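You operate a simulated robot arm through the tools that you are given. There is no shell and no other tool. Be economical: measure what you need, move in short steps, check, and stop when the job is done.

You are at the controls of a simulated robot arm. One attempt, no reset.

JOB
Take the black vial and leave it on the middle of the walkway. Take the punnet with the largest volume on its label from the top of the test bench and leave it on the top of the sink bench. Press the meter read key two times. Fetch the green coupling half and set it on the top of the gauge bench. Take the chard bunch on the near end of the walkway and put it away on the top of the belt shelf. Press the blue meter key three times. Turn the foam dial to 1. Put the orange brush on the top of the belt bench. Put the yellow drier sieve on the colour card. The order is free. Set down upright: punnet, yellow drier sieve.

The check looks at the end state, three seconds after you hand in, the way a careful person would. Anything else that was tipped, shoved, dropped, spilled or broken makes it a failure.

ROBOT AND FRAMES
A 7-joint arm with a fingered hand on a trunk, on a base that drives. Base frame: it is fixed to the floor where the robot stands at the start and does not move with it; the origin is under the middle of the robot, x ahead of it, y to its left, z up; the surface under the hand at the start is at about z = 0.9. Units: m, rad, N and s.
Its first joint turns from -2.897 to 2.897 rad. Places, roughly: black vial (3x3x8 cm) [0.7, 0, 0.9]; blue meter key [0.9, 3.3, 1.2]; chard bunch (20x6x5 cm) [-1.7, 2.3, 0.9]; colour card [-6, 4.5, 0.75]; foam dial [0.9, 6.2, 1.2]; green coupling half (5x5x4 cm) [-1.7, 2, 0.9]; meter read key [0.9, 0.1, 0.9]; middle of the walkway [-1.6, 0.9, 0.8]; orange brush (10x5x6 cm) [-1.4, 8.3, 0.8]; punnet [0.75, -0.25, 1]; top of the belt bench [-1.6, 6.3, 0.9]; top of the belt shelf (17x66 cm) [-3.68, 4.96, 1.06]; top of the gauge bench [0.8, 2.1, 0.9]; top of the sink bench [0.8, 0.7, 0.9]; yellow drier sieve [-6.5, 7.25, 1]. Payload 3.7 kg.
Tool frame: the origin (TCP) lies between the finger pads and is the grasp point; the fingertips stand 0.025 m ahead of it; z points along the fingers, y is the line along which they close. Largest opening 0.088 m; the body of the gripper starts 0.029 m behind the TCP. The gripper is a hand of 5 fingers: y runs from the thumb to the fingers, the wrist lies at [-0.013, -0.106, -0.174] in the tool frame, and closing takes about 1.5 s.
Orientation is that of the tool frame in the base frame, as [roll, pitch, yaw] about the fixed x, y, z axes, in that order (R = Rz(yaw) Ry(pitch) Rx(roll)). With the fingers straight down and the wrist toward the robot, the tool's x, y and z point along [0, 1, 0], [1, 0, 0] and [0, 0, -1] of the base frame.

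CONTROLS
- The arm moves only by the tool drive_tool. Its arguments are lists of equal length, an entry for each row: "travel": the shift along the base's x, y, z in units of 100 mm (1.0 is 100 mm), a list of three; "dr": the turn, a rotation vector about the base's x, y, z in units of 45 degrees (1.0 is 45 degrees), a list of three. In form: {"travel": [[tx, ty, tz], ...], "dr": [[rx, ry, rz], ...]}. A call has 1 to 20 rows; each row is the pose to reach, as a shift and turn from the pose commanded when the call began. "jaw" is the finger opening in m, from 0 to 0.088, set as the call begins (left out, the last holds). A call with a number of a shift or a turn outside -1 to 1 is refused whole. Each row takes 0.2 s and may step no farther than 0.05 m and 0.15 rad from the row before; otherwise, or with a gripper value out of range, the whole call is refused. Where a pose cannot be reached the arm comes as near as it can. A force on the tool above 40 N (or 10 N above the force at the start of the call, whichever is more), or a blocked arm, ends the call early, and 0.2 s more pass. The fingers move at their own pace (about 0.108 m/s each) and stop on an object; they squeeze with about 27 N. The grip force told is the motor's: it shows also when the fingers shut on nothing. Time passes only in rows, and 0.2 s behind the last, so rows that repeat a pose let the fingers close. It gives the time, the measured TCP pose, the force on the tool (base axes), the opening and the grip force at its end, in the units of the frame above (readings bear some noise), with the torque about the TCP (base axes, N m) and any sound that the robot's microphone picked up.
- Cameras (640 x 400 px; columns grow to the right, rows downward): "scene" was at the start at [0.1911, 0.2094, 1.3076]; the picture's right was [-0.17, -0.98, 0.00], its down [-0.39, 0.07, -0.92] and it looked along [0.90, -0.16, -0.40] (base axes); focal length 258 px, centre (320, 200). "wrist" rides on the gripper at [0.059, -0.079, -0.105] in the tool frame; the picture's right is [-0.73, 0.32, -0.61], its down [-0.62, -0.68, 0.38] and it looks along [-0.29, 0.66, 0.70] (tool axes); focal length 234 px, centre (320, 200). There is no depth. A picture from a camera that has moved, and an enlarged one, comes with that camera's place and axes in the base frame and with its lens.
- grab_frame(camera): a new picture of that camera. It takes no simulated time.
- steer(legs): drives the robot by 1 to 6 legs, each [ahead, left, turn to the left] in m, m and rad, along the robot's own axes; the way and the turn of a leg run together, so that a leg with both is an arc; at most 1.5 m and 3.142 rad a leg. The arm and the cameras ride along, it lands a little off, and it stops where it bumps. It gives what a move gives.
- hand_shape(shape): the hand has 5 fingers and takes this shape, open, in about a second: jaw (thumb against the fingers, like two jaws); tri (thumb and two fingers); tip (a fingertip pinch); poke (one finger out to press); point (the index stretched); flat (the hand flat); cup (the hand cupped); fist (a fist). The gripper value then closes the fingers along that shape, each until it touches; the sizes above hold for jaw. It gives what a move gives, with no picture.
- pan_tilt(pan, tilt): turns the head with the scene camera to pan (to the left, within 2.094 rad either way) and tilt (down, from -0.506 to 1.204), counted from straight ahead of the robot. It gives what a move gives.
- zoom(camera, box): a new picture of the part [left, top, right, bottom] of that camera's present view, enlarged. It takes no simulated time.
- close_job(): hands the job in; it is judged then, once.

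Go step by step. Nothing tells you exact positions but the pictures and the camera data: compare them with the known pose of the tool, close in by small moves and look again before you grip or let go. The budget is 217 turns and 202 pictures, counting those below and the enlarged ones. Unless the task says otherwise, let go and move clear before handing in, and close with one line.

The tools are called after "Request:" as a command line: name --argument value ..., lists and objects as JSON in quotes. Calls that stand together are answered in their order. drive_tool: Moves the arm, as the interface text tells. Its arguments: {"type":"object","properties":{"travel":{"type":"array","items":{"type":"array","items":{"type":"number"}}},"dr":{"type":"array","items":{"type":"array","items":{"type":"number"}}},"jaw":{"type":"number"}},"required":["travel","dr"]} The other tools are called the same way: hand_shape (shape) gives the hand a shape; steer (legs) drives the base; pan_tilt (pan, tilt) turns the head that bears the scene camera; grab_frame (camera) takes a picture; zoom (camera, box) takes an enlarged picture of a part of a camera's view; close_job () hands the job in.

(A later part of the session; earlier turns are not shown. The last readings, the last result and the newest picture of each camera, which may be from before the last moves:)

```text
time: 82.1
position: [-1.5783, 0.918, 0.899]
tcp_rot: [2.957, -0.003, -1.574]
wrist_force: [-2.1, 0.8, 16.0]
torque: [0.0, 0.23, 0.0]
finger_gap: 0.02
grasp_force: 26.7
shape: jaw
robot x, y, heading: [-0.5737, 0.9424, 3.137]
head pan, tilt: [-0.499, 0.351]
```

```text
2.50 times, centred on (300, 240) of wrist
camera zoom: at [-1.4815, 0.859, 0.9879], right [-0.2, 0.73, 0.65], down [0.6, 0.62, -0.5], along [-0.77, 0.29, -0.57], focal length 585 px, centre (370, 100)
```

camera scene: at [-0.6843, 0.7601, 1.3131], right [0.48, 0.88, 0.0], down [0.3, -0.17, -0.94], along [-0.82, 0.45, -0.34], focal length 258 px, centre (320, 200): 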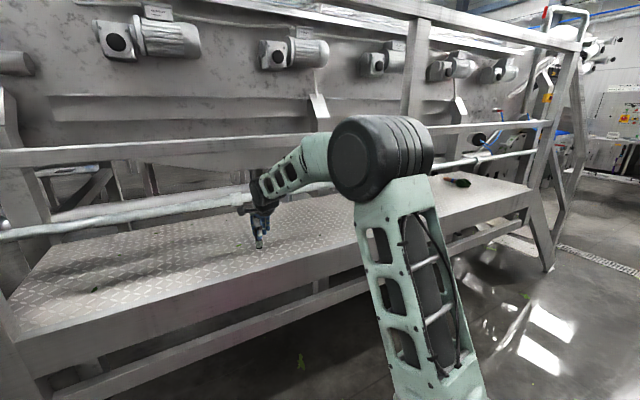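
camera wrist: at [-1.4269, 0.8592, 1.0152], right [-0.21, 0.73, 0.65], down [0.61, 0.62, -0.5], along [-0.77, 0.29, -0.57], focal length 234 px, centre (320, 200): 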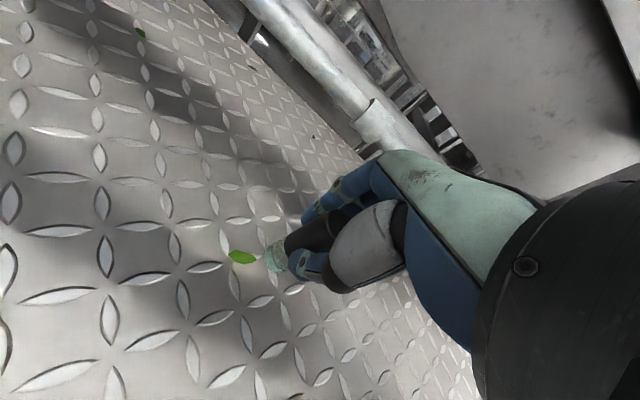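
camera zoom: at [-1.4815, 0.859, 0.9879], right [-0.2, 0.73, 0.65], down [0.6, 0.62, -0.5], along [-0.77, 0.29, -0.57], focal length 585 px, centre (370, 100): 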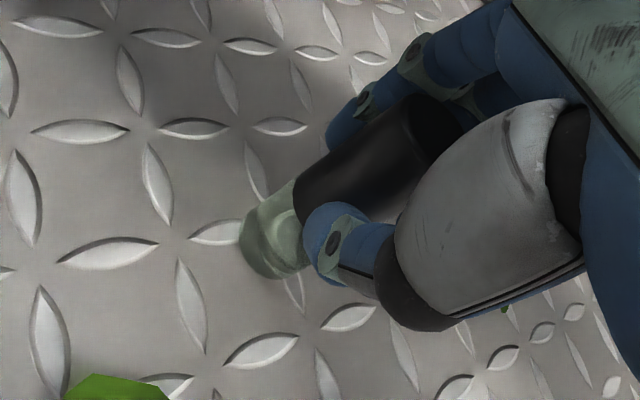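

Request:
drive_tool --travel '[[0, 0, 0.02], [0, 0, 0.03], [0, 0, 0.03]]' --dr '[[0, 0, 0], [0, 0, 0], [0, 0, 0]]'

Request:
drive_tool --travel '[[0, 0, 0], [0, 0, 0], [0, 0, 0]]' --dr '[[0, 0, 0], [0, 0, 0], [0, 0, 0]]' --jaw 0.045

Request:
zoom --camera "wrist" --box '[200, 160, 400, 320]'

Request:
zoom --camera "scene" --box '[220, 180, 320, 260]'

```text
time: 82.9
position: [-1.5788, 0.9165, 0.8993]
tcp_rot: [2.962, -0.004, -1.574]
wrist_force: [-0.1, -0.1, 4.2]
torque: [-0.03, 0.06, 0.0]
finger_gap: 0.0192
grasp_force: 26.6
shape: jaw
robot x, y, heading: [-0.5731, 0.9354, 3.143]
head pan, tilt: [-0.499, 0.351]
```

```text
time: 83.7
position: [-1.5782, 0.9165, 0.8997]
tcp_rot: [2.961, -0.003, -1.574]
wrist_force: [0.1, 0.1, 0.5]
torque: [0.0, 0.07, -0.03]
finger_gap: 0.0447
grasp_force: 0.0
shape: jaw
robot x, y, heading: [-0.5746, 0.9357, 3.135]
head pan, tilt: [-0.499, 0.351]
```

```text
2.50 times, centred on (300, 240) of wrist
camera zoom: at [-1.482, 0.8588, 0.9893], right [-0.21, 0.73, 0.65], down [0.6, 0.62, -0.5], along [-0.77, 0.29, -0.57], focal length 585 px, centre (370, 100)
```

zoom: 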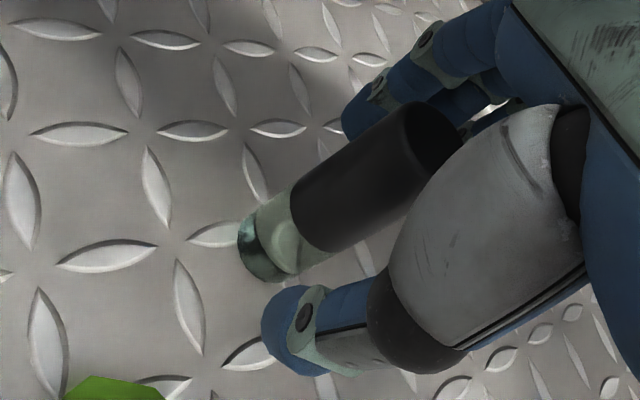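

```text
5.00 times, centred on (270, 220) of scene
camera zoom: at [-0.7552, 0.76, 1.3131], right [0.48, 0.88, 0.0], down [0.3, -0.17, -0.94], along [-0.82, 0.45, -0.34], focal length 1291 px, centre (570, 100)
```

zoom: 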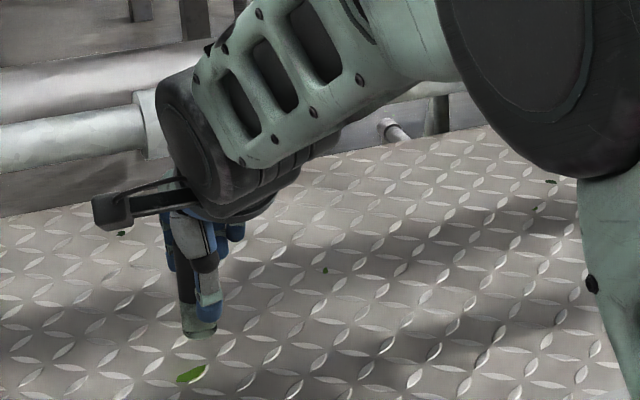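

The vial seems to stand. I'll raise a little along the tool axis with the jaw opened wider and check clearance to the rail.

Request:
drive_tool --travel '[[0.01, 0, 0.05], [0.02, 0, 0.1], [0.03, 0, 0.2], [0.05, 0, 0.3]]' --dr '[[0, 0, 0], [0, 0, 0], [0, 0, 0], [0, 0, 0]]' --jaw 0.065

Request:
zoom --camera "wrist" --box '[180, 120, 420, 320]'

Request:
grab_frame --camera "scene"

```text
time: 84.7
position: [-1.5755, 0.9178, 0.9308]
tcp_rot: [2.961, -0.002, -1.575]
wrist_force: [-0.5, 0.1, 0.3]
torque: [-0.01, -0.01, -0.04]
finger_gap: 0.065
grasp_force: 0.1
shape: jaw
robot x, y, heading: [-0.5744, 0.9409, 3.141]
head pan, tilt: [-0.499, 0.351]
```

```text
2.00 times, centred on (300, 220) of wrist
camera zoom: at [-1.4779, 0.8592, 1.0191], right [-0.21, 0.73, 0.65], down [0.6, 0.62, -0.5], along [-0.77, 0.29, -0.57], focal length 468 px, centre (360, 160)
```

zoom: 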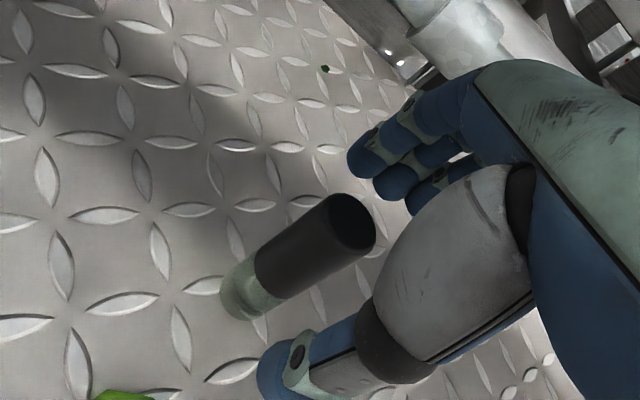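

```text
130 pictures are left
camera scene: at [-0.7552, 0.76, 1.3131], right [0.48, 0.88, 0.0], down [0.3, -0.17, -0.94], along [-0.82, 0.45, -0.34], focal length 258 px, centre (320, 200)
```

scene: 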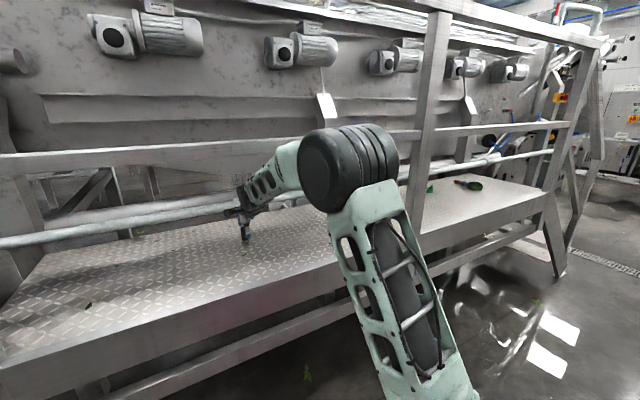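

The vial stands upright. I'll slide the hand sideways (+y) off it, since raising further would near the rail, and then back out.

Request:
drive_tool --travel '[[0, 0.2, 0], [0, 0.4, 0], [0, 0.7, 0], [0, 1.0, 0]]' --dr '[[0, 0, 0], [0, 0, 0], [0, 0, 0], [0, 0, 0]]'

Request:
grab_frame --camera "wrist"

```text
time: 85.7
position: [-1.5779, 1.0183, 0.932]
tcp_rot: [2.96, -0.002, -1.572]
wrist_force: [0.0, -0.5, -0.8]
torque: [0.0, -0.01, -0.03]
finger_gap: 0.0649
grasp_force: 0.0
shape: jaw
robot x, y, heading: [-0.5705, 0.9379, 3.141]
head pan, tilt: [-0.499, 0.351]
```

```text
129 pictures are left
camera wrist: at [-1.4797, 0.959, 1.0208], right [-0.21, 0.73, 0.65], down [0.6, 0.62, -0.5], along [-0.77, 0.29, -0.57], focal length 234 px, centre (320, 200)
```

wrist: 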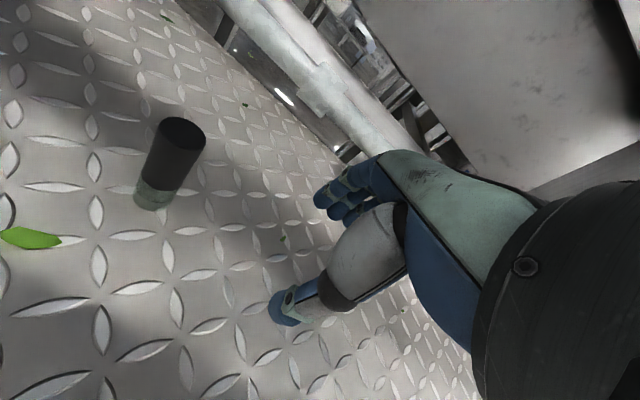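

The vial stands alone at about (-1.586, 0.92). Next I'll back out and move along the walkway to the green coupling near (-1.70, 2.0).

Request:
steer --legs '[[-0.48, 0, 0], [0, -0.98, 0]]'

Request:
pan_tilt --pan -0.1 --tilt 0.4

Request:
grab_frame --camera "scene"

Request:
grab_frame --camera "wrist"

```text
time: 93.1
position: [-1.1104, 1.9555, 0.9329]
tcp_rot: [2.96, -0.003, -1.555]
wrist_force: [-1.1, -0.3, 0.2]
torque: [0.0, 0.02, -0.02]
finger_gap: 0.0646
grasp_force: 0.1
shape: jaw
robot x, y, heading: [-0.1061, 1.8973, -3.125]
head pan, tilt: [-0.499, 0.351]
```

```text
time: 94.0
position: [-1.1109, 1.9557, 0.9316]
tcp_rot: [2.959, -0.003, -1.555]
wrist_force: [0.4, 0.5, -0.3]
torque: [-0.01, 0.01, 0.02]
finger_gap: 0.0649
grasp_force: 0.0
shape: jaw
robot x, y, heading: [-0.1043, 1.8994, -3.126]
head pan, tilt: [-0.099, 0.4]
```

```text
128 pictures are left
camera scene: at [-0.2943, 1.6779, 1.3085], right [0.08, 1.0, 0.0], down [0.39, -0.03, -0.92], along [-0.92, 0.08, -0.39], focal length 258 px, centre (320, 200)
```

scene: 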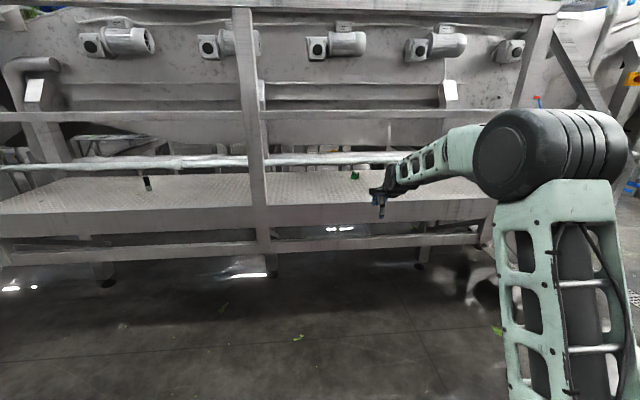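

```text
127 pictures are left
camera wrist: at [-1.0126, 1.8996, 1.0207], right [-0.22, 0.72, 0.65], down [0.59, 0.63, -0.5], along [-0.78, 0.28, -0.57], focal length 234 px, centre (320, 200)
```

wrist: 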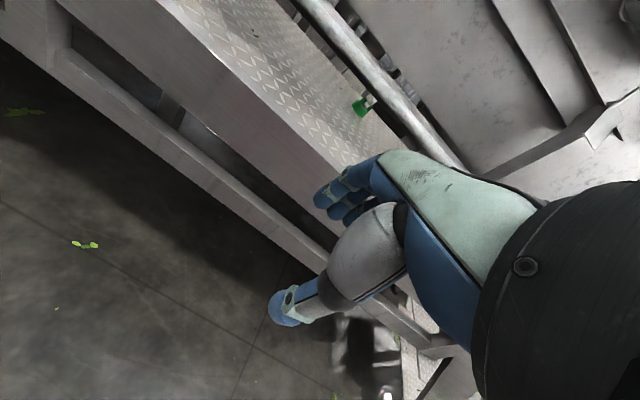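

The coupling is at about (-1.68, 1.99) on the walkway. I'll line up the robot with it, tilt the hand to 20° and stretch the arm further to keep the forearm low.

Request:
steer --legs '[[0, -0.09, -0.016]]'

Request:
drive_tool --travel '[[-0.1, 0, 0], [-0.2, 0, 0], [-0.3, 0, 0], [-0.4, 0, 0]]' --dr '[[0, 0.11, 0], [0, 0.22, 0], [0, 0.22, 0], [0, 0.22, 0]]'

Request:
grab_frame --camera "wrist"

```text
time: 95.1
position: [-1.1105, 2.0609, 0.9317]
tcp_rot: [2.959, -0.004, -1.57]
wrist_force: [0.5, -0.5, 0.6]
torque: [0.04, -0.01, -0.03]
finger_gap: 0.0649
grasp_force: 0.0
shape: jaw
robot x, y, heading: [-0.1075, 1.9815, -3.145]
head pan, tilt: [-0.099, 0.4]
```

```text
time: 96.1
position: [-1.1509, 2.0609, 0.931]
tcp_rot: [2.788, -0.002, -1.571]
wrist_force: [0.2, 0.0, 0.6]
torque: [0.01, -0.01, 0.02]
finger_gap: 0.0648
grasp_force: 0.2
shape: jaw
robot x, y, heading: [-0.1063, 1.9862, -3.139]
head pan, tilt: [-0.099, 0.4]
```

```text
126 pictures are left
camera wrist: at [-1.0397, 2.003, 1.0025], right [-0.09, 0.73, 0.68], down [0.51, 0.62, -0.6], along [-0.86, 0.29, -0.43], focal length 234 px, centre (320, 200)
```

wrist: 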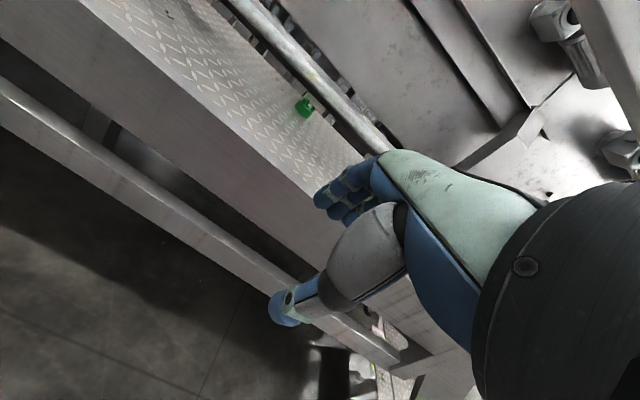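

I'll shift the hand onto the coupling's line and drive in partway, then check the clearance to the rail.

Request:
drive_tool --travel '[[0, -0.3, -0.1], [0, -0.6, -0.1], [0, -0.6, -0.1]]' --dr '[[0, 0, 0], [0, 0, 0], [0, 0, 0]]'

Request:
steer --legs '[[0.4, 0, 0]]'

Request:
grab_frame --camera "wrist"

Request:
pan_tilt --pan -0.5 --tilt 0.3

Request:
grab_frame --camera "scene"

```text
time: 96.9
position: [-1.1501, 1.9999, 0.9254]
tcp_rot: [2.786, -0.004, -1.57]
wrist_force: [-0.1, -0.8, 0.2]
torque: [-0.01, -0.01, -0.03]
finger_gap: 0.0648
grasp_force: 0.0
shape: jaw
robot x, y, heading: [-0.1111, 1.9864, -3.137]
head pan, tilt: [-0.099, 0.4]
```

```text
time: 99.4
position: [-1.5425, 2.0135, 0.9246]
tcp_rot: [2.787, -0.002, -1.582]
wrist_force: [-0.3, -0.1, 0.4]
torque: [0.01, -0.03, 0.0]
finger_gap: 0.0649
grasp_force: 0.0
shape: jaw
robot x, y, heading: [-0.4961, 1.988, 3.136]
head pan, tilt: [-0.099, 0.4]
```

```text
125 pictures are left
camera wrist: at [-1.4323, 1.9551, 0.9956], right [-0.08, 0.73, 0.68], down [0.51, 0.62, -0.6], along [-0.85, 0.3, -0.43], focal length 234 px, centre (320, 200)
```

wrist: 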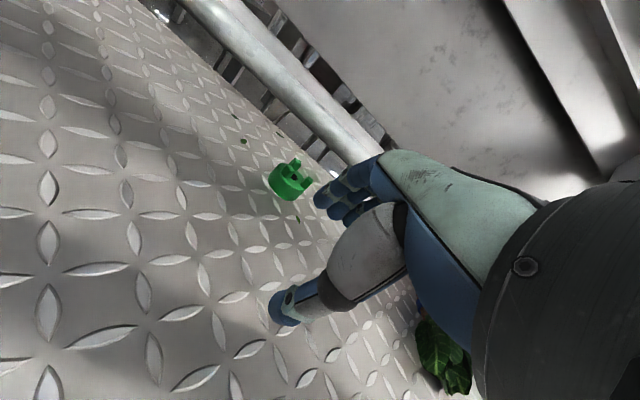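

```text
time: 100.2
position: [-1.5435, 2.0137, 0.9249]
tcp_rot: [2.786, -0.003, -1.58]
wrist_force: [0.2, -0.1, -0.5]
torque: [-0.01, 0.0, 0.01]
finger_gap: 0.065
grasp_force: 0.0
shape: jaw
robot x, y, heading: [-0.5025, 1.9837, 3.133]
head pan, tilt: [-0.499, 0.3]
```

```text
124 pictures are left
camera scene: at [-0.6829, 1.8098, 1.3178], right [0.49, 0.87, 0.0], down [0.26, -0.14, -0.96], along [-0.83, 0.47, -0.3], focal length 258 px, centre (320, 200)
```

scene: 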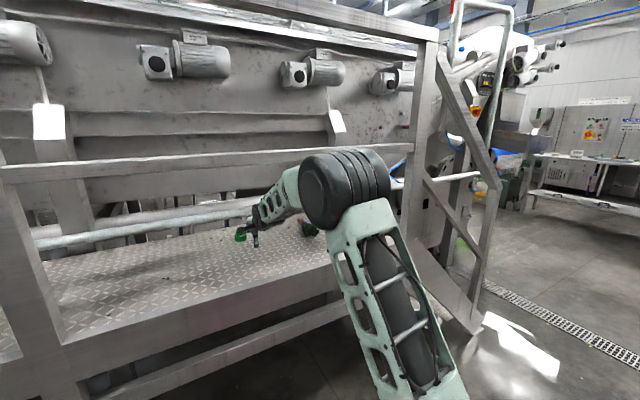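

Clearance to the rail is small if I drive only, so I'll extend the arm further first to lower the elbow.

Request:
drive_tool --travel '[[-0.2, -0.07, 0], [-0.4, -0.15, 0], [-0.6, -0.15, 0], [-0.6, -0.15, 0]]' --dr '[[0, 0.05, 0], [0, 0.1, 0], [0, 0.1, 0], [0, 0.1, 0]]'

Request:
grab_frame --camera "scene"

Request:
grab_frame --camera "wrist"

```text
time: 101.2
position: [-1.6014, 2.0003, 0.9235]
tcp_rot: [2.708, -0.003, -1.582]
wrist_force: [0.5, -0.5, 0.7]
torque: [0.0, -0.03, -0.01]
finger_gap: 0.0649
grasp_force: 0.0
shape: jaw
robot x, y, heading: [-0.4986, 1.9871, 3.136]
head pan, tilt: [-0.499, 0.3]
```

```text
123 pictures are left
camera scene: at [-0.6828, 1.8098, 1.3178], right [0.49, 0.87, 0.0], down [0.26, -0.14, -0.96], along [-0.83, 0.47, -0.3], focal length 258 px, centre (320, 200)
```

scene: 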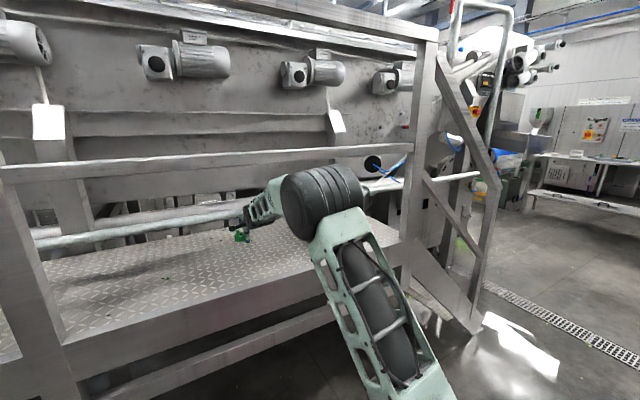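

```text
122 pictures are left
camera wrist: at [-1.4861, 1.941, 0.9851], right [-0.03, 0.73, 0.68], down [0.46, 0.62, -0.64], along [-0.89, 0.3, -0.36], focal length 234 px, centre (320, 200)
```

wrist: 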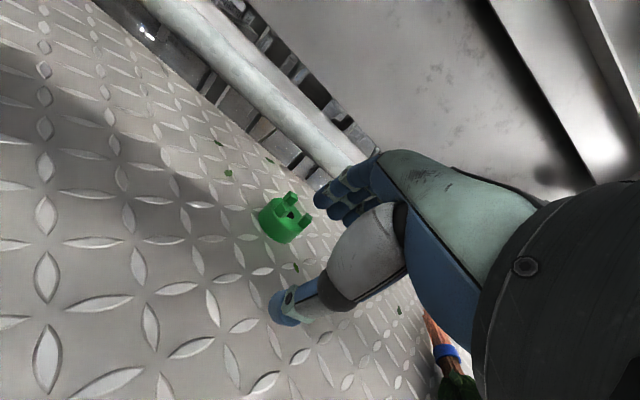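

The stretched arm stays lower. The coupling is at (-1.68, 2.0), so I'll extend 4 cm more and drive 4 cm.

Request:
drive_tool --travel '[[-0.2, 0, 0], [-0.4, 0, 0], [-0.4, 0, 0]]' --dr '[[0, 0, 0], [0, 0, 0], [0, 0, 0]]'

Request:
steer --legs '[[0.04, 0, 0]]'

Request:
grab_frame --camera "wrist"

Request:
zoom --camera "scene" --box '[180, 120, 380, 260]'

```text
time: 102.0
position: [-1.6422, 1.9988, 0.9222]
tcp_rot: [2.71, -0.003, -1.581]
wrist_force: [-0.1, -0.1, 0.0]
torque: [0.0, -0.01, 0.04]
finger_gap: 0.065
grasp_force: 0.1
shape: jaw
robot x, y, heading: [-0.4992, 1.9892, 3.133]
head pan, tilt: [-0.499, 0.3]
```

```text
time: 102.9
position: [-1.6829, 1.9986, 0.9229]
tcp_rot: [2.708, -0.002, -1.582]
wrist_force: [0.1, -0.2, 1.2]
torque: [0.0, 0.0, 0.01]
finger_gap: 0.0647
grasp_force: 0.1
shape: jaw
robot x, y, heading: [-0.5349, 1.9916, 3.135]
head pan, tilt: [-0.499, 0.3]
```

```text
121 pictures are left
camera wrist: at [-1.5664, 1.9405, 0.9849], right [-0.03, 0.73, 0.68], down [0.46, 0.62, -0.64], along [-0.89, 0.3, -0.36], focal length 234 px, centre (320, 200)
```

wrist: 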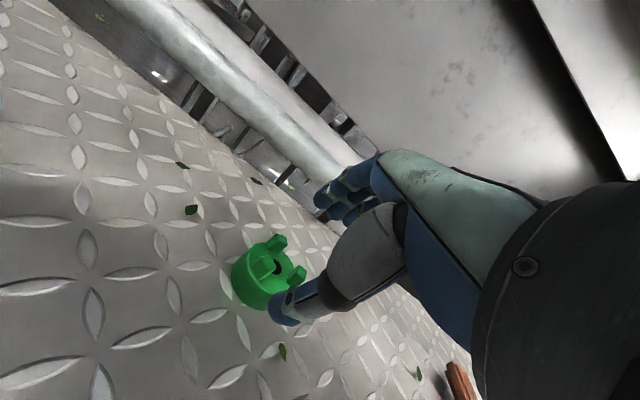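

```text
2.86 times, centred on (280, 190) of scene
camera zoom: at [-0.7229, 1.8103, 1.3178], right [0.49, 0.87, 0.0], down [0.26, -0.14, -0.96], along [-0.83, 0.47, -0.3], focal length 738 px, centre (434, 229)
```

zoom: 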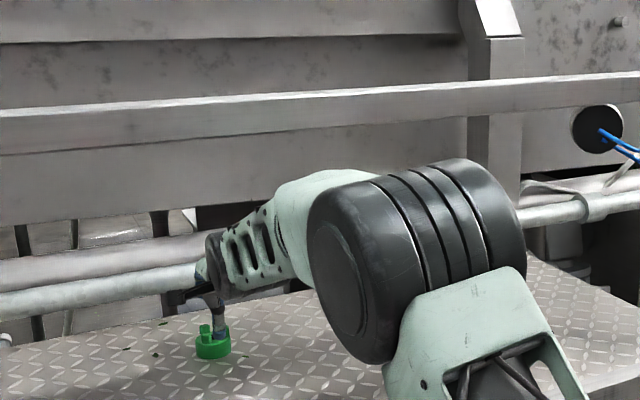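

The clearance is ample now. I'll reduce the tilt a bit for a more level pinch and lower onto the coupling.

Request:
drive_tool --travel '[[0, -0.02, -0.05], [0, -0.04, -0.15], [0, -0.04, -0.3], [0, -0.04, -0.38], [0, -0.04, -0.38]]' --dr '[[0, -0.09, 0], [0, -0.18, 0], [0, -0.18, 0], [0, -0.18, 0], [0, -0.18, 0]]'

Request:
grab_frame --camera "wrist"

Request:
zoom --camera "scene" --box '[180, 120, 380, 260]'

```text
time: 104.1
position: [-1.6817, 1.9954, 0.8861]
tcp_rot: [2.848, -0.001, -1.581]
wrist_force: [1.4, 0.1, 5.8]
torque: [-0.04, 0.27, 0.02]
finger_gap: 0.0649
grasp_force: 0.1
shape: jaw
robot x, y, heading: [-0.54, 1.987, 3.131]
head pan, tilt: [-0.499, 0.3]
```

```text
119 pictures are left
camera wrist: at [-1.5752, 1.936, 0.9636], right [-0.13, 0.73, 0.67], down [0.55, 0.62, -0.57], along [-0.83, 0.3, -0.48], focal length 234 px, centre (320, 200)
```

wrist: 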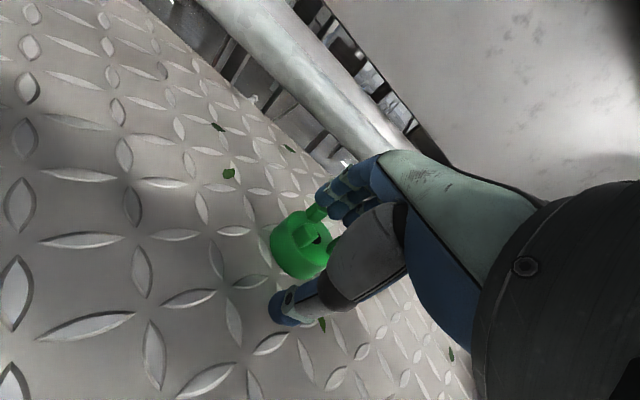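

```text
2.86 times, centred on (280, 190) of scene
camera zoom: at [-0.7226, 1.8103, 1.3178], right [0.49, 0.87, 0.0], down [0.26, -0.14, -0.96], along [-0.83, 0.47, -0.3], focal length 738 px, centre (434, 229)
```

zoom: 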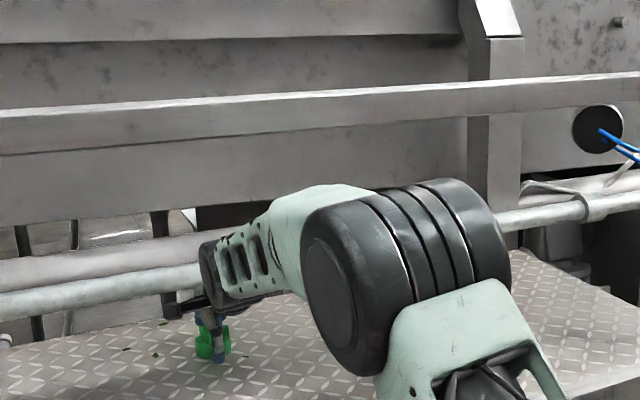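

There is slight contact. I'll rise 1 cm, open wider, and lower again.

Request:
drive_tool --travel '[[0, 0, 0.1], [0, 0, 0.15], [0, 0, 0.15], [0, 0, 0.08], [0, 0, 0.01], [0, 0, 0.01]]' --dr '[[0, 0, 0], [0, 0, 0], [0, 0, 0], [0, 0, 0], [0, 0, 0], [0, 0, 0]]' --jaw 0.084

Request:
grab_frame --camera "wrist"

```text
time: 105.5
position: [-1.6822, 1.9959, 0.8856]
tcp_rot: [2.85, -0.002, -1.578]
wrist_force: [0.0, -0.1, 1.0]
torque: [-0.03, -0.01, 0.0]
finger_gap: 0.0838
grasp_force: 0.0
shape: jaw
robot x, y, heading: [-0.5383, 1.99, 3.129]
head pan, tilt: [-0.499, 0.3]
```

```text
117 pictures are left
camera wrist: at [-1.5765, 1.9365, 0.9631], right [-0.13, 0.73, 0.67], down [0.55, 0.62, -0.56], along [-0.83, 0.3, -0.48], focal length 234 px, centre (320, 200)
```

wrist: 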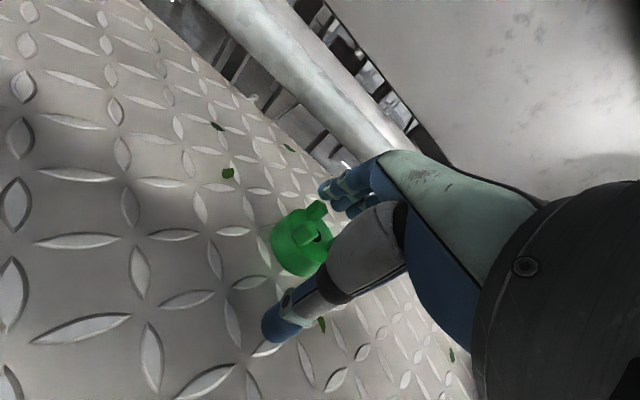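

Clear now. Closing on the coupling and lifting slightly.

Request:
drive_tool --travel '[[0, 0, -0.02], [0, 0, -0.02], [0, 0, -0.02], [0, 0, -0.02], [0, 0, -0.02], [0, 0, -0.02], [0, 0, -0.02]]' --dr '[[0, 0, 0], [0, 0, 0], [0, 0, 0], [0, 0, 0], [0, 0, 0], [0, 0, 0], [0, 0, 0]]' --jaw 0.0

Request:
drive_tool --travel '[[0, 0, 0.1], [0, 0, 0.2], [0, 0, 0.3]]' --dr '[[0, 0, 0], [0, 0, 0], [0, 0, 0]]'

Request:
grab_frame --camera "wrist"

```text
time: 107.1
position: [-1.6824, 1.9947, 0.8826]
tcp_rot: [2.849, -0.003, -1.581]
wrist_force: [-0.9, 0.0, -0.2]
torque: [0.0, -0.03, 0.01]
finger_gap: 0.0338
grasp_force: 27.7
shape: jaw
robot x, y, heading: [-0.5378, 1.9893, 3.132]
head pan, tilt: [-0.499, 0.3]
```

```text
time: 107.9
position: [-1.6818, 1.9953, 0.9154]
tcp_rot: [2.849, -0.002, -1.581]
wrist_force: [-0.6, -0.2, -0.5]
torque: [0.02, 0.01, 0.0]
finger_gap: 0.0337
grasp_force: 26.4
shape: jaw
robot x, y, heading: [-0.54, 1.9883, 3.13]
head pan, tilt: [-0.499, 0.3]
```

```text
116 pictures are left
camera wrist: at [-1.5765, 1.9369, 0.9933], right [-0.13, 0.73, 0.67], down [0.55, 0.62, -0.56], along [-0.83, 0.3, -0.48], focal length 234 px, centre (320, 200)
```

wrist: 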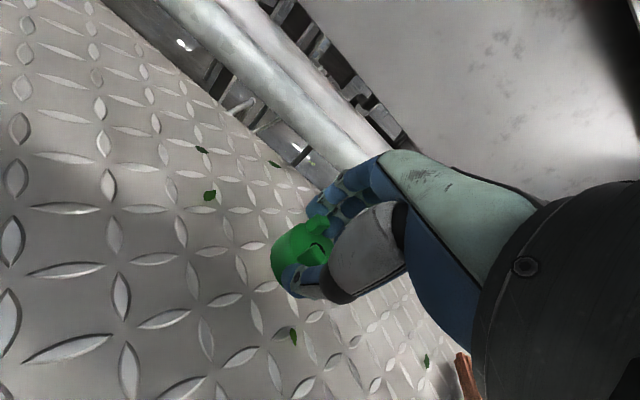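

The coupling is held. I'll back out, retract and raise the arm, then turn around to face the gauge bench.

Request:
steer --legs '[[-0.42, 0, 0]]'

Request:
drive_tool --travel '[[0.4, 0, 0.2], [0.8, 0, 0.4], [1.0, 0, 0.7], [1.0, 0, 1.0]]' --dr '[[0, -0.1, 0], [0, -0.2, 0], [0, -0.3, 0], [0, -0.37, 0]]'

Request:
drive_tool --travel '[[0.4, 0, 0.2], [0.8, 0, 0.4], [1.0, 0, 0.7], [1.0, 0, 1.0]]' --dr '[[0, 0, 0], [0, 0, 0], [0, 0, 0], [0, 0, 0]]'

Request:
drive_tool --travel '[[0.4, 0, 0], [0.8, 0, 0], [1.0, 0, 0]]' --dr '[[0, 0, 0], [0, 0, 0], [0, 0, 0]]'

Request:
drive_tool --travel '[[0.4, 0, 0], [0.8, 0, 0], [1.0, 0, 0]]' --dr '[[0, 0, 0], [0, 0, 0], [0, 0, 0]]'

Request:
drive_tool --travel '[[0.4, 0, 0], [0.8, 0, 0], [1.0, 0, 0]]' --dr '[[0, 0, 0], [0, 0, 0], [0, 0, 0]]'

Request:
steer --legs '[[0, 0, 3.141]]'

Request:
pan_tilt --pan 0.0 --tilt 0.45

Request:
grab_frame --camera "scene"

```text
time: 110.5
position: [-1.2602, 1.9925, 0.9162]
tcp_rot: [2.851, -0.002, -1.583]
wrist_force: [0.7, 0.5, -0.2]
torque: [0.0, -0.01, -0.04]
finger_gap: 0.0339
grasp_force: 27.1
shape: jaw
robot x, y, heading: [-0.1142, 1.985, 3.129]
head pan, tilt: [-0.499, 0.3]
```

```text
time: 111.5
position: [-1.1592, 1.9927, 1.0174]
tcp_rot: [-3.141, 0.002, -1.582]
wrist_force: [0.0, -0.3, -1.3]
torque: [-0.03, 0.02, 0.0]
finger_gap: 0.0331
grasp_force: 27.1
shape: jaw
robot x, y, heading: [-0.1152, 1.9818, 3.128]
head pan, tilt: [-0.499, 0.3]
```

```text
time: 112.5
position: [-1.0585, 1.9936, 1.1154]
tcp_rot: [3.141, 0.001, -1.584]
wrist_force: [0.3, 0.0, -1.4]
torque: [0.01, 0.0, -0.03]
finger_gap: 0.0334
grasp_force: 26.6
shape: jaw
robot x, y, heading: [-0.1163, 1.9854, 3.126]
head pan, tilt: [-0.499, 0.3]
```

```text
time: 113.3
position: [-0.9578, 1.9933, 1.1143]
tcp_rot: [3.14, 0.001, -1.583]
wrist_force: [0.3, 0.7, -1.8]
torque: [-0.03, 0.03, -0.02]
finger_gap: 0.0333
grasp_force: 27.2
shape: jaw
robot x, y, heading: [-0.1126, 1.9825, 3.133]
head pan, tilt: [-0.499, 0.3]
```

```text
time: 114.1
position: [-0.8591, 1.9925, 1.1124]
tcp_rot: [-3.141, 0.001, -1.581]
wrist_force: [-0.6, 0.1, -1.8]
torque: [0.0, 0.01, -0.01]
finger_gap: 0.0332
grasp_force: 26.9
shape: jaw
robot x, y, heading: [-0.1142, 1.9839, 3.127]
head pan, tilt: [-0.499, 0.3]
```

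```text
time: 114.9
position: [-0.7592, 1.9912, 1.113]
tcp_rot: [-3.141, 0.002, -1.584]
wrist_force: [0.4, -0.8, -1.7]
torque: [0.02, -0.01, 0.0]
finger_gap: 0.0332
grasp_force: 27.2
shape: jaw
robot x, y, heading: [-0.1178, 1.9825, 3.129]
head pan, tilt: [-0.499, 0.3]
```

```text
time: 122.8
position: [0.5267, 2.0171, 1.114]
tcp_rot: [3.141, 0.003, 1.628]
wrist_force: [-0.2, 0.2, -0.4]
torque: [0.02, 0.0, 0.01]
finger_gap: 0.0318
grasp_force: 27.7
shape: jaw
robot x, y, heading: [-0.115, 1.985, 0.057]
head pan, tilt: [-0.499, 0.3]
```

```text
time: 123.7
position: [0.526, 2.0194, 1.1147]
tcp_rot: [3.141, 0.001, 1.627]
wrist_force: [0.5, -0.8, -0.4]
torque: [0.01, 0.03, 0.04]
finger_gap: 0.0321
grasp_force: 27.2
shape: jaw
robot x, y, heading: [-0.1148, 1.9845, 0.053]
head pan, tilt: [0.0, 0.45]
```

```text
115 pictures are left
camera scene: at [0.0634, 2.2189, 1.3039], right [0.05, -1.0, 0.0], down [-0.43, -0.02, -0.9], along [0.9, 0.05, -0.44], focal length 258 px, centre (320, 200)
```

scene: 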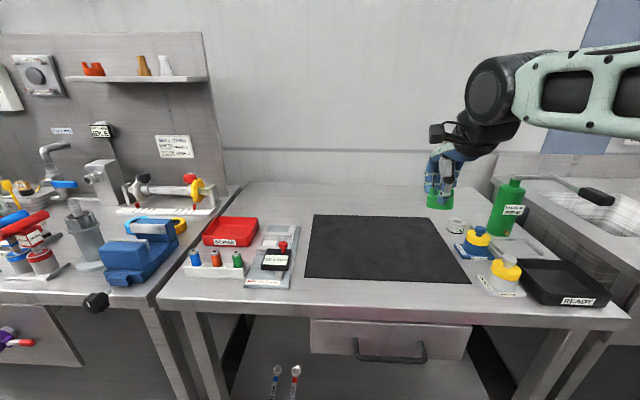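

The gauge bench has a bare metal area behind the black mat around (0.86, 2.15). I'll drive a bit closer and restore the 17° tilt so the coupling sits flat.

Request:
steer --legs '[[0.12, 0, 0]]'

Request:
drive_tool --travel '[[0.3, 0.2, 0], [0.6, 0.4, 0], [0.9, 0.6, 0], [1.0, 0.9, 0], [1.0, 1.0, 0]]' --dr '[[0, -0.1, 0], [0, -0.2, 0], [0, -0.3, 0], [0, -0.37, 0], [0, -0.37, 0]]'

Request:
drive_tool --travel '[[0.4, 0.1, -0.1], [0.8, 0.2, -0.2], [0.95, 0.2, -0.5], [0.95, 0.2, -0.9], [0.95, 0.2, -1.0]]' --dr '[[0, 0, 0], [0, 0, 0], [0, 0, 0], [0, 0, 0], [0, 0, 0]]'

Request:
grab_frame --camera "scene"

Request:
grab_frame --camera "wrist"

```text
time: 125.0
position: [0.6444, 2.0267, 1.1145]
tcp_rot: [3.139, 0.002, 1.629]
wrist_force: [0.6, -1.4, -1.5]
torque: [0.02, -0.01, -0.01]
finger_gap: 0.0319
grasp_force: 27.1
shape: jaw
robot x, y, heading: [0.0008, 1.986, 0.056]
head pan, tilt: [0.0, 0.45]
```

```text
time: 126.2
position: [0.7449, 2.1279, 1.1145]
tcp_rot: [2.85, 0.019, 1.626]
wrist_force: [0.4, 0.3, -1.3]
torque: [0.04, -0.03, 0.0]
finger_gap: 0.0318
grasp_force: 26.8
shape: jaw
robot x, y, heading: [0.0016, 1.987, 0.054]
head pan, tilt: [0.0, 0.45]
```

```text
time: 127.4
position: [0.8406, 2.1467, 1.0131]
tcp_rot: [2.85, 0.018, 1.627]
wrist_force: [0.1, -1.0, -1.3]
torque: [0.06, 0.0, -0.03]
finger_gap: 0.0315
grasp_force: 27.1
shape: jaw
robot x, y, heading: [0.0064, 1.9907, 0.059]
head pan, tilt: [0.0, 0.45]
```

```text
114 pictures are left
camera scene: at [0.1807, 2.226, 1.3039], right [0.06, -1.0, 0.0], down [-0.43, -0.03, -0.9], along [0.9, 0.05, -0.44], focal length 258 px, centre (320, 200)
```

scene: 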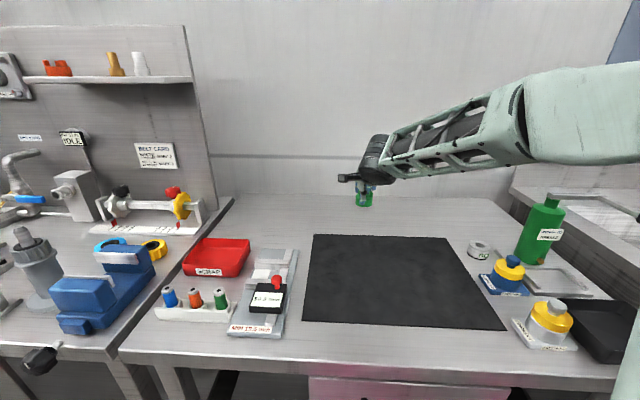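

```text
113 pictures are left
camera wrist: at [0.7322, 2.2025, 1.0899], right [0.17, -0.71, 0.69], down [-0.51, -0.66, -0.55], along [0.84, -0.25, -0.47], focal length 234 px, centre (320, 200)
```

wrist: 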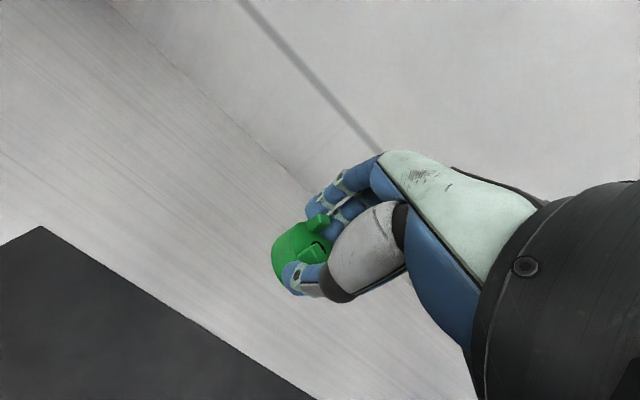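

The spot is clear. I'll lower to the bench with small steps at the end.

Request:
drive_tool --travel '[[0, 0, -0.3], [0, 0, -0.6], [0, 0, -0.68], [0, 0, -0.72], [0, 0, -0.76]]' --dr '[[0, 0, 0], [0, 0, 0], [0, 0, 0], [0, 0, 0], [0, 0, 0]]'

Request:
grab_frame --camera "wrist"

```text
time: 128.6
position: [0.8384, 2.146, 0.9371]
tcp_rot: [2.85, 0.02, 1.625]
wrist_force: [-0.5, 0.2, -1.4]
torque: [0.03, -0.01, 0.04]
finger_gap: 0.0316
grasp_force: 27.0
shape: jaw
robot x, y, heading: [0.0041, 1.9881, 0.06]
head pan, tilt: [0.0, 0.45]
```

```text
112 pictures are left
camera wrist: at [0.7313, 2.2011, 1.0144], right [0.17, -0.71, 0.69], down [-0.51, -0.66, -0.55], along [0.84, -0.25, -0.47], focal length 234 px, centre (320, 200)
```

wrist: 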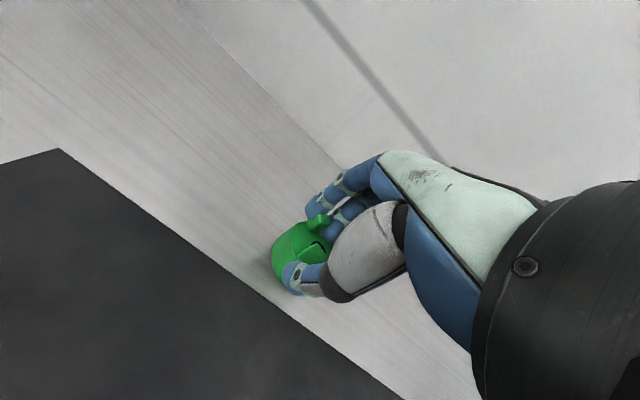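

Request:
drive_tool --travel '[[0, 0, -0.03], [0, 0, -0.06], [0, 0, -0.09], [0, 0, -0.12], [0, 0, -0.15]]' --dr '[[0, 0, 0], [0, 0, 0], [0, 0, 0], [0, 0, 0], [0, 0, 0]]'

Request:
grab_frame --camera "wrist"

```text
time: 129.8
position: [0.8399, 2.146, 0.9231]
tcp_rot: [2.85, 0.019, 1.627]
wrist_force: [0.1, -0.2, -1.1]
torque: [0.01, -0.01, 0.02]
finger_gap: 0.0318
grasp_force: 26.8
shape: jaw
robot x, y, heading: [0.0016, 1.992, 0.057]
head pan, tilt: [0.0, 0.45]
```

```text
111 pictures are left
camera wrist: at [0.7314, 2.2018, 1.0], right [0.17, -0.7, 0.69], down [-0.51, -0.66, -0.55], along [0.84, -0.25, -0.47], focal length 234 px, centre (320, 200)
```

wrist: 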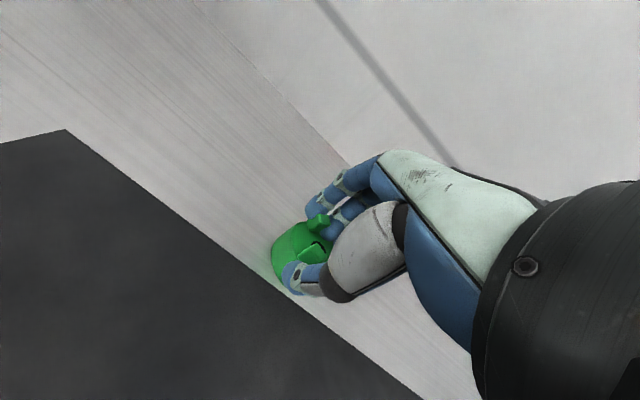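

Request:
drive_tool --travel '[[0, 0, -0.03], [0, 0, -0.06], [0, 0, -0.09], [0, 0, -0.12], [0, 0, -0.15], [0, 0, -0.18], [0, 0, -0.21]]' --dr '[[0, 0, 0], [0, 0, 0], [0, 0, 0], [0, 0, 0], [0, 0, 0], [0, 0, 0], [0, 0, 0]]'

```text
time: 130.6
position: [0.8399, 2.1472, 0.9211]
tcp_rot: [2.841, 0.017, 1.625]
wrist_force: [-0.5, -0.6, 16.2]
torque: [-0.07, 0.08, -0.04]
finger_gap: 0.0333
grasp_force: 27.1
shape: jaw
robot x, y, heading: [0.0044, 1.9906, 0.059]
head pan, tilt: [0.0, 0.45]
stopped in row 4: the force on the tool passed its limit at 43 N (the readings are from after the stop); the commanded pose is now the measured one
```

Contact. I'll ease off, release, then rise back and check.

Request:
drive_tool --travel '[[0, 0, 0.02], [0, 0, 0.04], [0, 0, 0.04]]' --dr '[[0, 0, 0], [0, 0, 0], [0, 0, 0]]'

Request:
drive_tool --travel '[[0, 0, 0], [0, 0, 0], [0, 0, 0], [0, 0, 0.1], [-0.05, 0, 0.3], [-0.1, 0, 0.6], [-0.15, 0, 0.9]]' --dr '[[0, 0, 0], [0, 0, 0], [0, 0, 0], [0, 0, 0], [0, 0, 0], [0, 0, 0], [0, 0, 0]]' --jaw 0.088

Request:
grab_frame --camera "wrist"

```text
time: 131.4
position: [0.8402, 2.1473, 0.921]
tcp_rot: [2.845, 0.017, 1.628]
wrist_force: [-1.3, -0.6, 3.5]
torque: [0.02, 0.08, 0.0]
finger_gap: 0.0324
grasp_force: 26.6
shape: jaw
robot x, y, heading: [0.0048, 1.994, 0.054]
head pan, tilt: [0.0, 0.45]
```

```text
time: 133.0
position: [0.8233, 2.1502, 1.0109]
tcp_rot: [2.844, 0.018, 1.627]
wrist_force: [-0.1, 1.3, -0.6]
torque: [0.02, -0.02, 0.01]
finger_gap: 0.0873
grasp_force: 0.0
shape: jaw
robot x, y, heading: [0.003, 1.9893, 0.056]
head pan, tilt: [0.0, 0.45]
```

```text
110 pictures are left
camera wrist: at [0.715, 2.2037, 1.0859], right [0.17, -0.71, 0.69], down [-0.5, -0.66, -0.56], along [0.85, -0.25, -0.47], focal length 234 px, centre (320, 200)
```

wrist: 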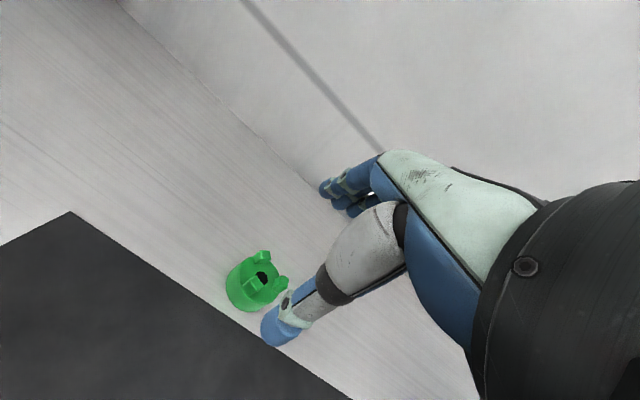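

The coupling sits flat on the gauge bench. I'll retract and drive left to face the panel with the blue meter key (y ≈ 3.3).

Request:
drive_tool --travel '[[-0.3, 0, 0.3], [-0.6, -0.1, 0.6], [-0.9, -0.2, 0.9], [-1.0, -0.3, 1.0]]' --dr '[[0, 0.1, 0], [0, 0.2, 0], [0, 0.3, 0], [0, 0.38, 0]]'

Request:
drive_tool --travel '[[-0.3, -0.2, 0.2], [-0.6, -0.5, 0.5], [-0.9, -0.8, 0.7], [-1.0, -1.0, 0.7]]' --dr '[[0, 0, 0], [0, 0, 0], [0, 0, 0], [0, 0, 0]]'

Request:
drive_tool --travel '[[-0.4, 0, 0], [-0.8, 0, 0], [-1.0, 0, 0]]' --dr '[[0, 0, 0], [0, 0, 0], [0, 0, 0]]'

Request:
steer --legs '[[-0.1, 0.6, -0.057], [0, 0.6, 0]]'

Request:
pan_tilt --pan 0.0 --tilt 0.25

Request:
grab_frame --camera "scene"

```text
time: 134.0
position: [0.7244, 2.1206, 1.1095]
tcp_rot: [3.139, 0.001, 1.629]
wrist_force: [0.4, -0.1, -0.3]
torque: [-0.01, 0.0, -0.01]
finger_gap: 0.0877
grasp_force: 0.0
shape: jaw
robot x, y, heading: [-0.0, 1.9902, 0.058]
head pan, tilt: [0.0, 0.45]
```

```text
refused: row 2 steps farther than a row can; nothing moved
```

```text
time: 134.8
position: [0.624, 2.1201, 1.1096]
tcp_rot: [-3.141, 0.0, 1.628]
wrist_force: [0.9, 0.1, -0.2]
torque: [-0.01, -0.01, -0.03]
finger_gap: 0.0877
grasp_force: 0.1
shape: jaw
robot x, y, heading: [0.0022, 1.9873, 0.06]
head pan, tilt: [0.0, 0.45]
```

```text
time: 141.2
position: [0.505, 3.2856, 1.1096]
tcp_rot: [3.141, 0.001, 1.581]
wrist_force: [0.4, -0.8, -0.5]
torque: [0.02, -0.02, 0.01]
finger_gap: 0.0877
grasp_force: 0.0
shape: jaw
robot x, y, heading: [-0.1195, 3.1821, 0.008]
head pan, tilt: [0.0, 0.45]
```

```text
time: 141.9
position: [0.5057, 3.2836, 1.1112]
tcp_rot: [-3.14, -0.001, 1.582]
wrist_force: [0.1, -0.5, 0.4]
torque: [0.02, 0.01, -0.02]
finger_gap: 0.0879
grasp_force: 0.1
shape: jaw
robot x, y, heading: [-0.1217, 3.183, 0.013]
head pan, tilt: [0.0, 0.25]
```

```text
109 pictures are left
camera scene: at [0.0683, 3.4121, 1.3225], right [0.01, -1.0, 0.0], down [-0.25, 0.0, -0.97], along [0.97, 0.01, -0.25], focal length 258 px, centre (320, 200)
```

scene: 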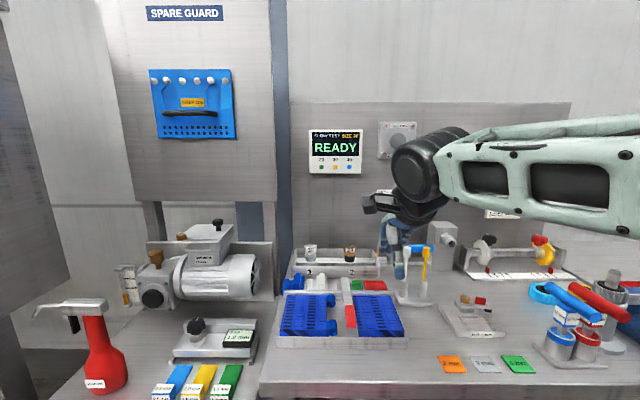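

The flow-test panel with three small keys is visible. I'll zoom in on it.

Request:
zoom --camera "scene" --box '[290, 110, 430, 200]'

```text
4.44 times, centred on (360, 155) of scene
camera zoom: at [0.0683, 3.4121, 1.3225], right [0.01, -1.0, 0.0], down [-0.25, 0.0, -0.97], along [0.97, 0.01, -0.25], focal length 1148 px, centre (142, 400)
```

zoom: 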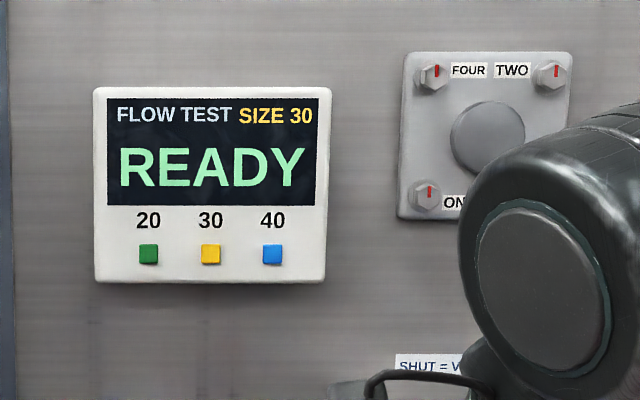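

The blue key (40) is at about (0.9, 3.327, 1.217) on the vertical panel. I'll form the poke shape and rotate the hand to point forward.

Request:
hand_shape --shape "poke"

Request:
drive_tool --travel '[[0, 0, 0.2], [0, 0, 0.4], [0, 0, 0.6], [0, 0, 0.8], [0, 0, 1.0], [0, 0, 1.0]]' --dr '[[0, -0.17, 0], [0, -0.34, 0], [0, -0.51, 0], [0, -0.68, 0], [0, -0.85, 0], [0, -1.0, 0]]'

Request:
drive_tool --travel '[[0, 0.1, 0.03], [0, 0.2, 0.06], [0, 0.3, 0.06], [0, 0.4, 0.06], [0, 0.4, 0.06], [0, 0.4, 0.06]]' --dr '[[0, -0.17, 0], [0, -0.34, 0], [0, -0.51, 0], [0, -0.68, 0], [0, -0.85, 0], [0, -1.0, 0]]'

Request:
grab_frame --camera "scene"

Request:
grab_frame --camera "wrist"

```text
time: 142.8
position: [0.5053, 3.2849, 1.1105]
tcp_rot: [3.141, 0.0, 1.581]
wrist_force: [0.5, -0.4, 0.6]
torque: [-0.01, -0.02, -0.02]
finger_gap: 0.0
grasp_force: 0.1
shape: poke
robot x, y, heading: [-0.1195, 3.1827, 0.01]
head pan, tilt: [0.0, 0.25]
```

```text
time: 144.2
position: [0.5059, 3.2836, 1.2092]
tcp_rot: [2.354, 0.009, 1.578]
wrist_force: [-0.5, 0.3, -0.3]
torque: [-0.01, 0.0, 0.02]
finger_gap: 0.0
grasp_force: 0.1
shape: poke
robot x, y, heading: [-0.1261, 3.1861, 0.013]
head pan, tilt: [0.0, 0.25]
```

```text
time: 145.7
position: [0.4843, 3.3256, 1.2228]
tcp_rot: [1.631, -0.112, 1.742]
wrist_force: [0.3, 0.8, 0.7]
torque: [0.0, -0.01, -0.01]
finger_gap: 0.0
grasp_force: 0.1
shape: poke
robot x, y, heading: [-0.1221, 3.1857, 0.01]
head pan, tilt: [0.0, 0.25]
stopped in row 6: the arm was blocked; the commanded pose is now the measured one
```

```text
107 pictures are left
camera scene: at [0.0659, 3.3893, 1.327], right [0.01, -1.0, -0.02], down [-0.24, 0.02, -0.97], along [0.97, 0.02, -0.24], focal length 258 px, centre (320, 200)
```

scene: 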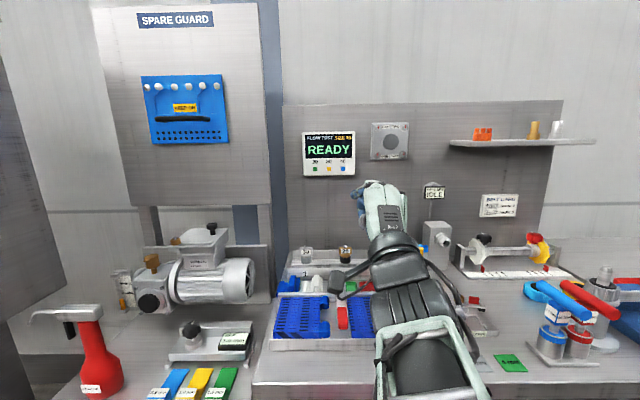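

```text
106 pictures are left
camera wrist: at [0.3656, 3.3723, 1.1567], right [-0.45, -0.85, 0.28], down [0.43, -0.48, -0.77], along [0.78, -0.23, 0.58], focal length 234 px, centre (320, 200)
```

wrist: 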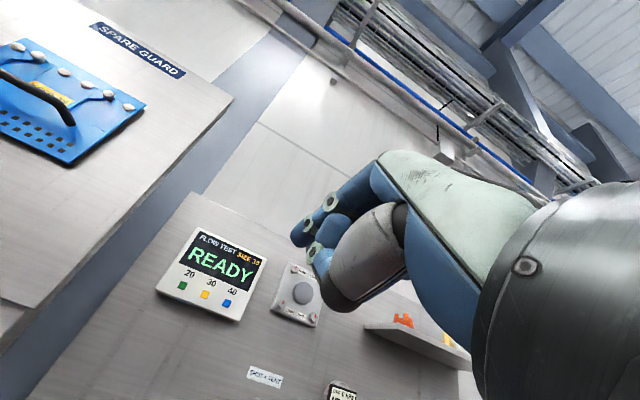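

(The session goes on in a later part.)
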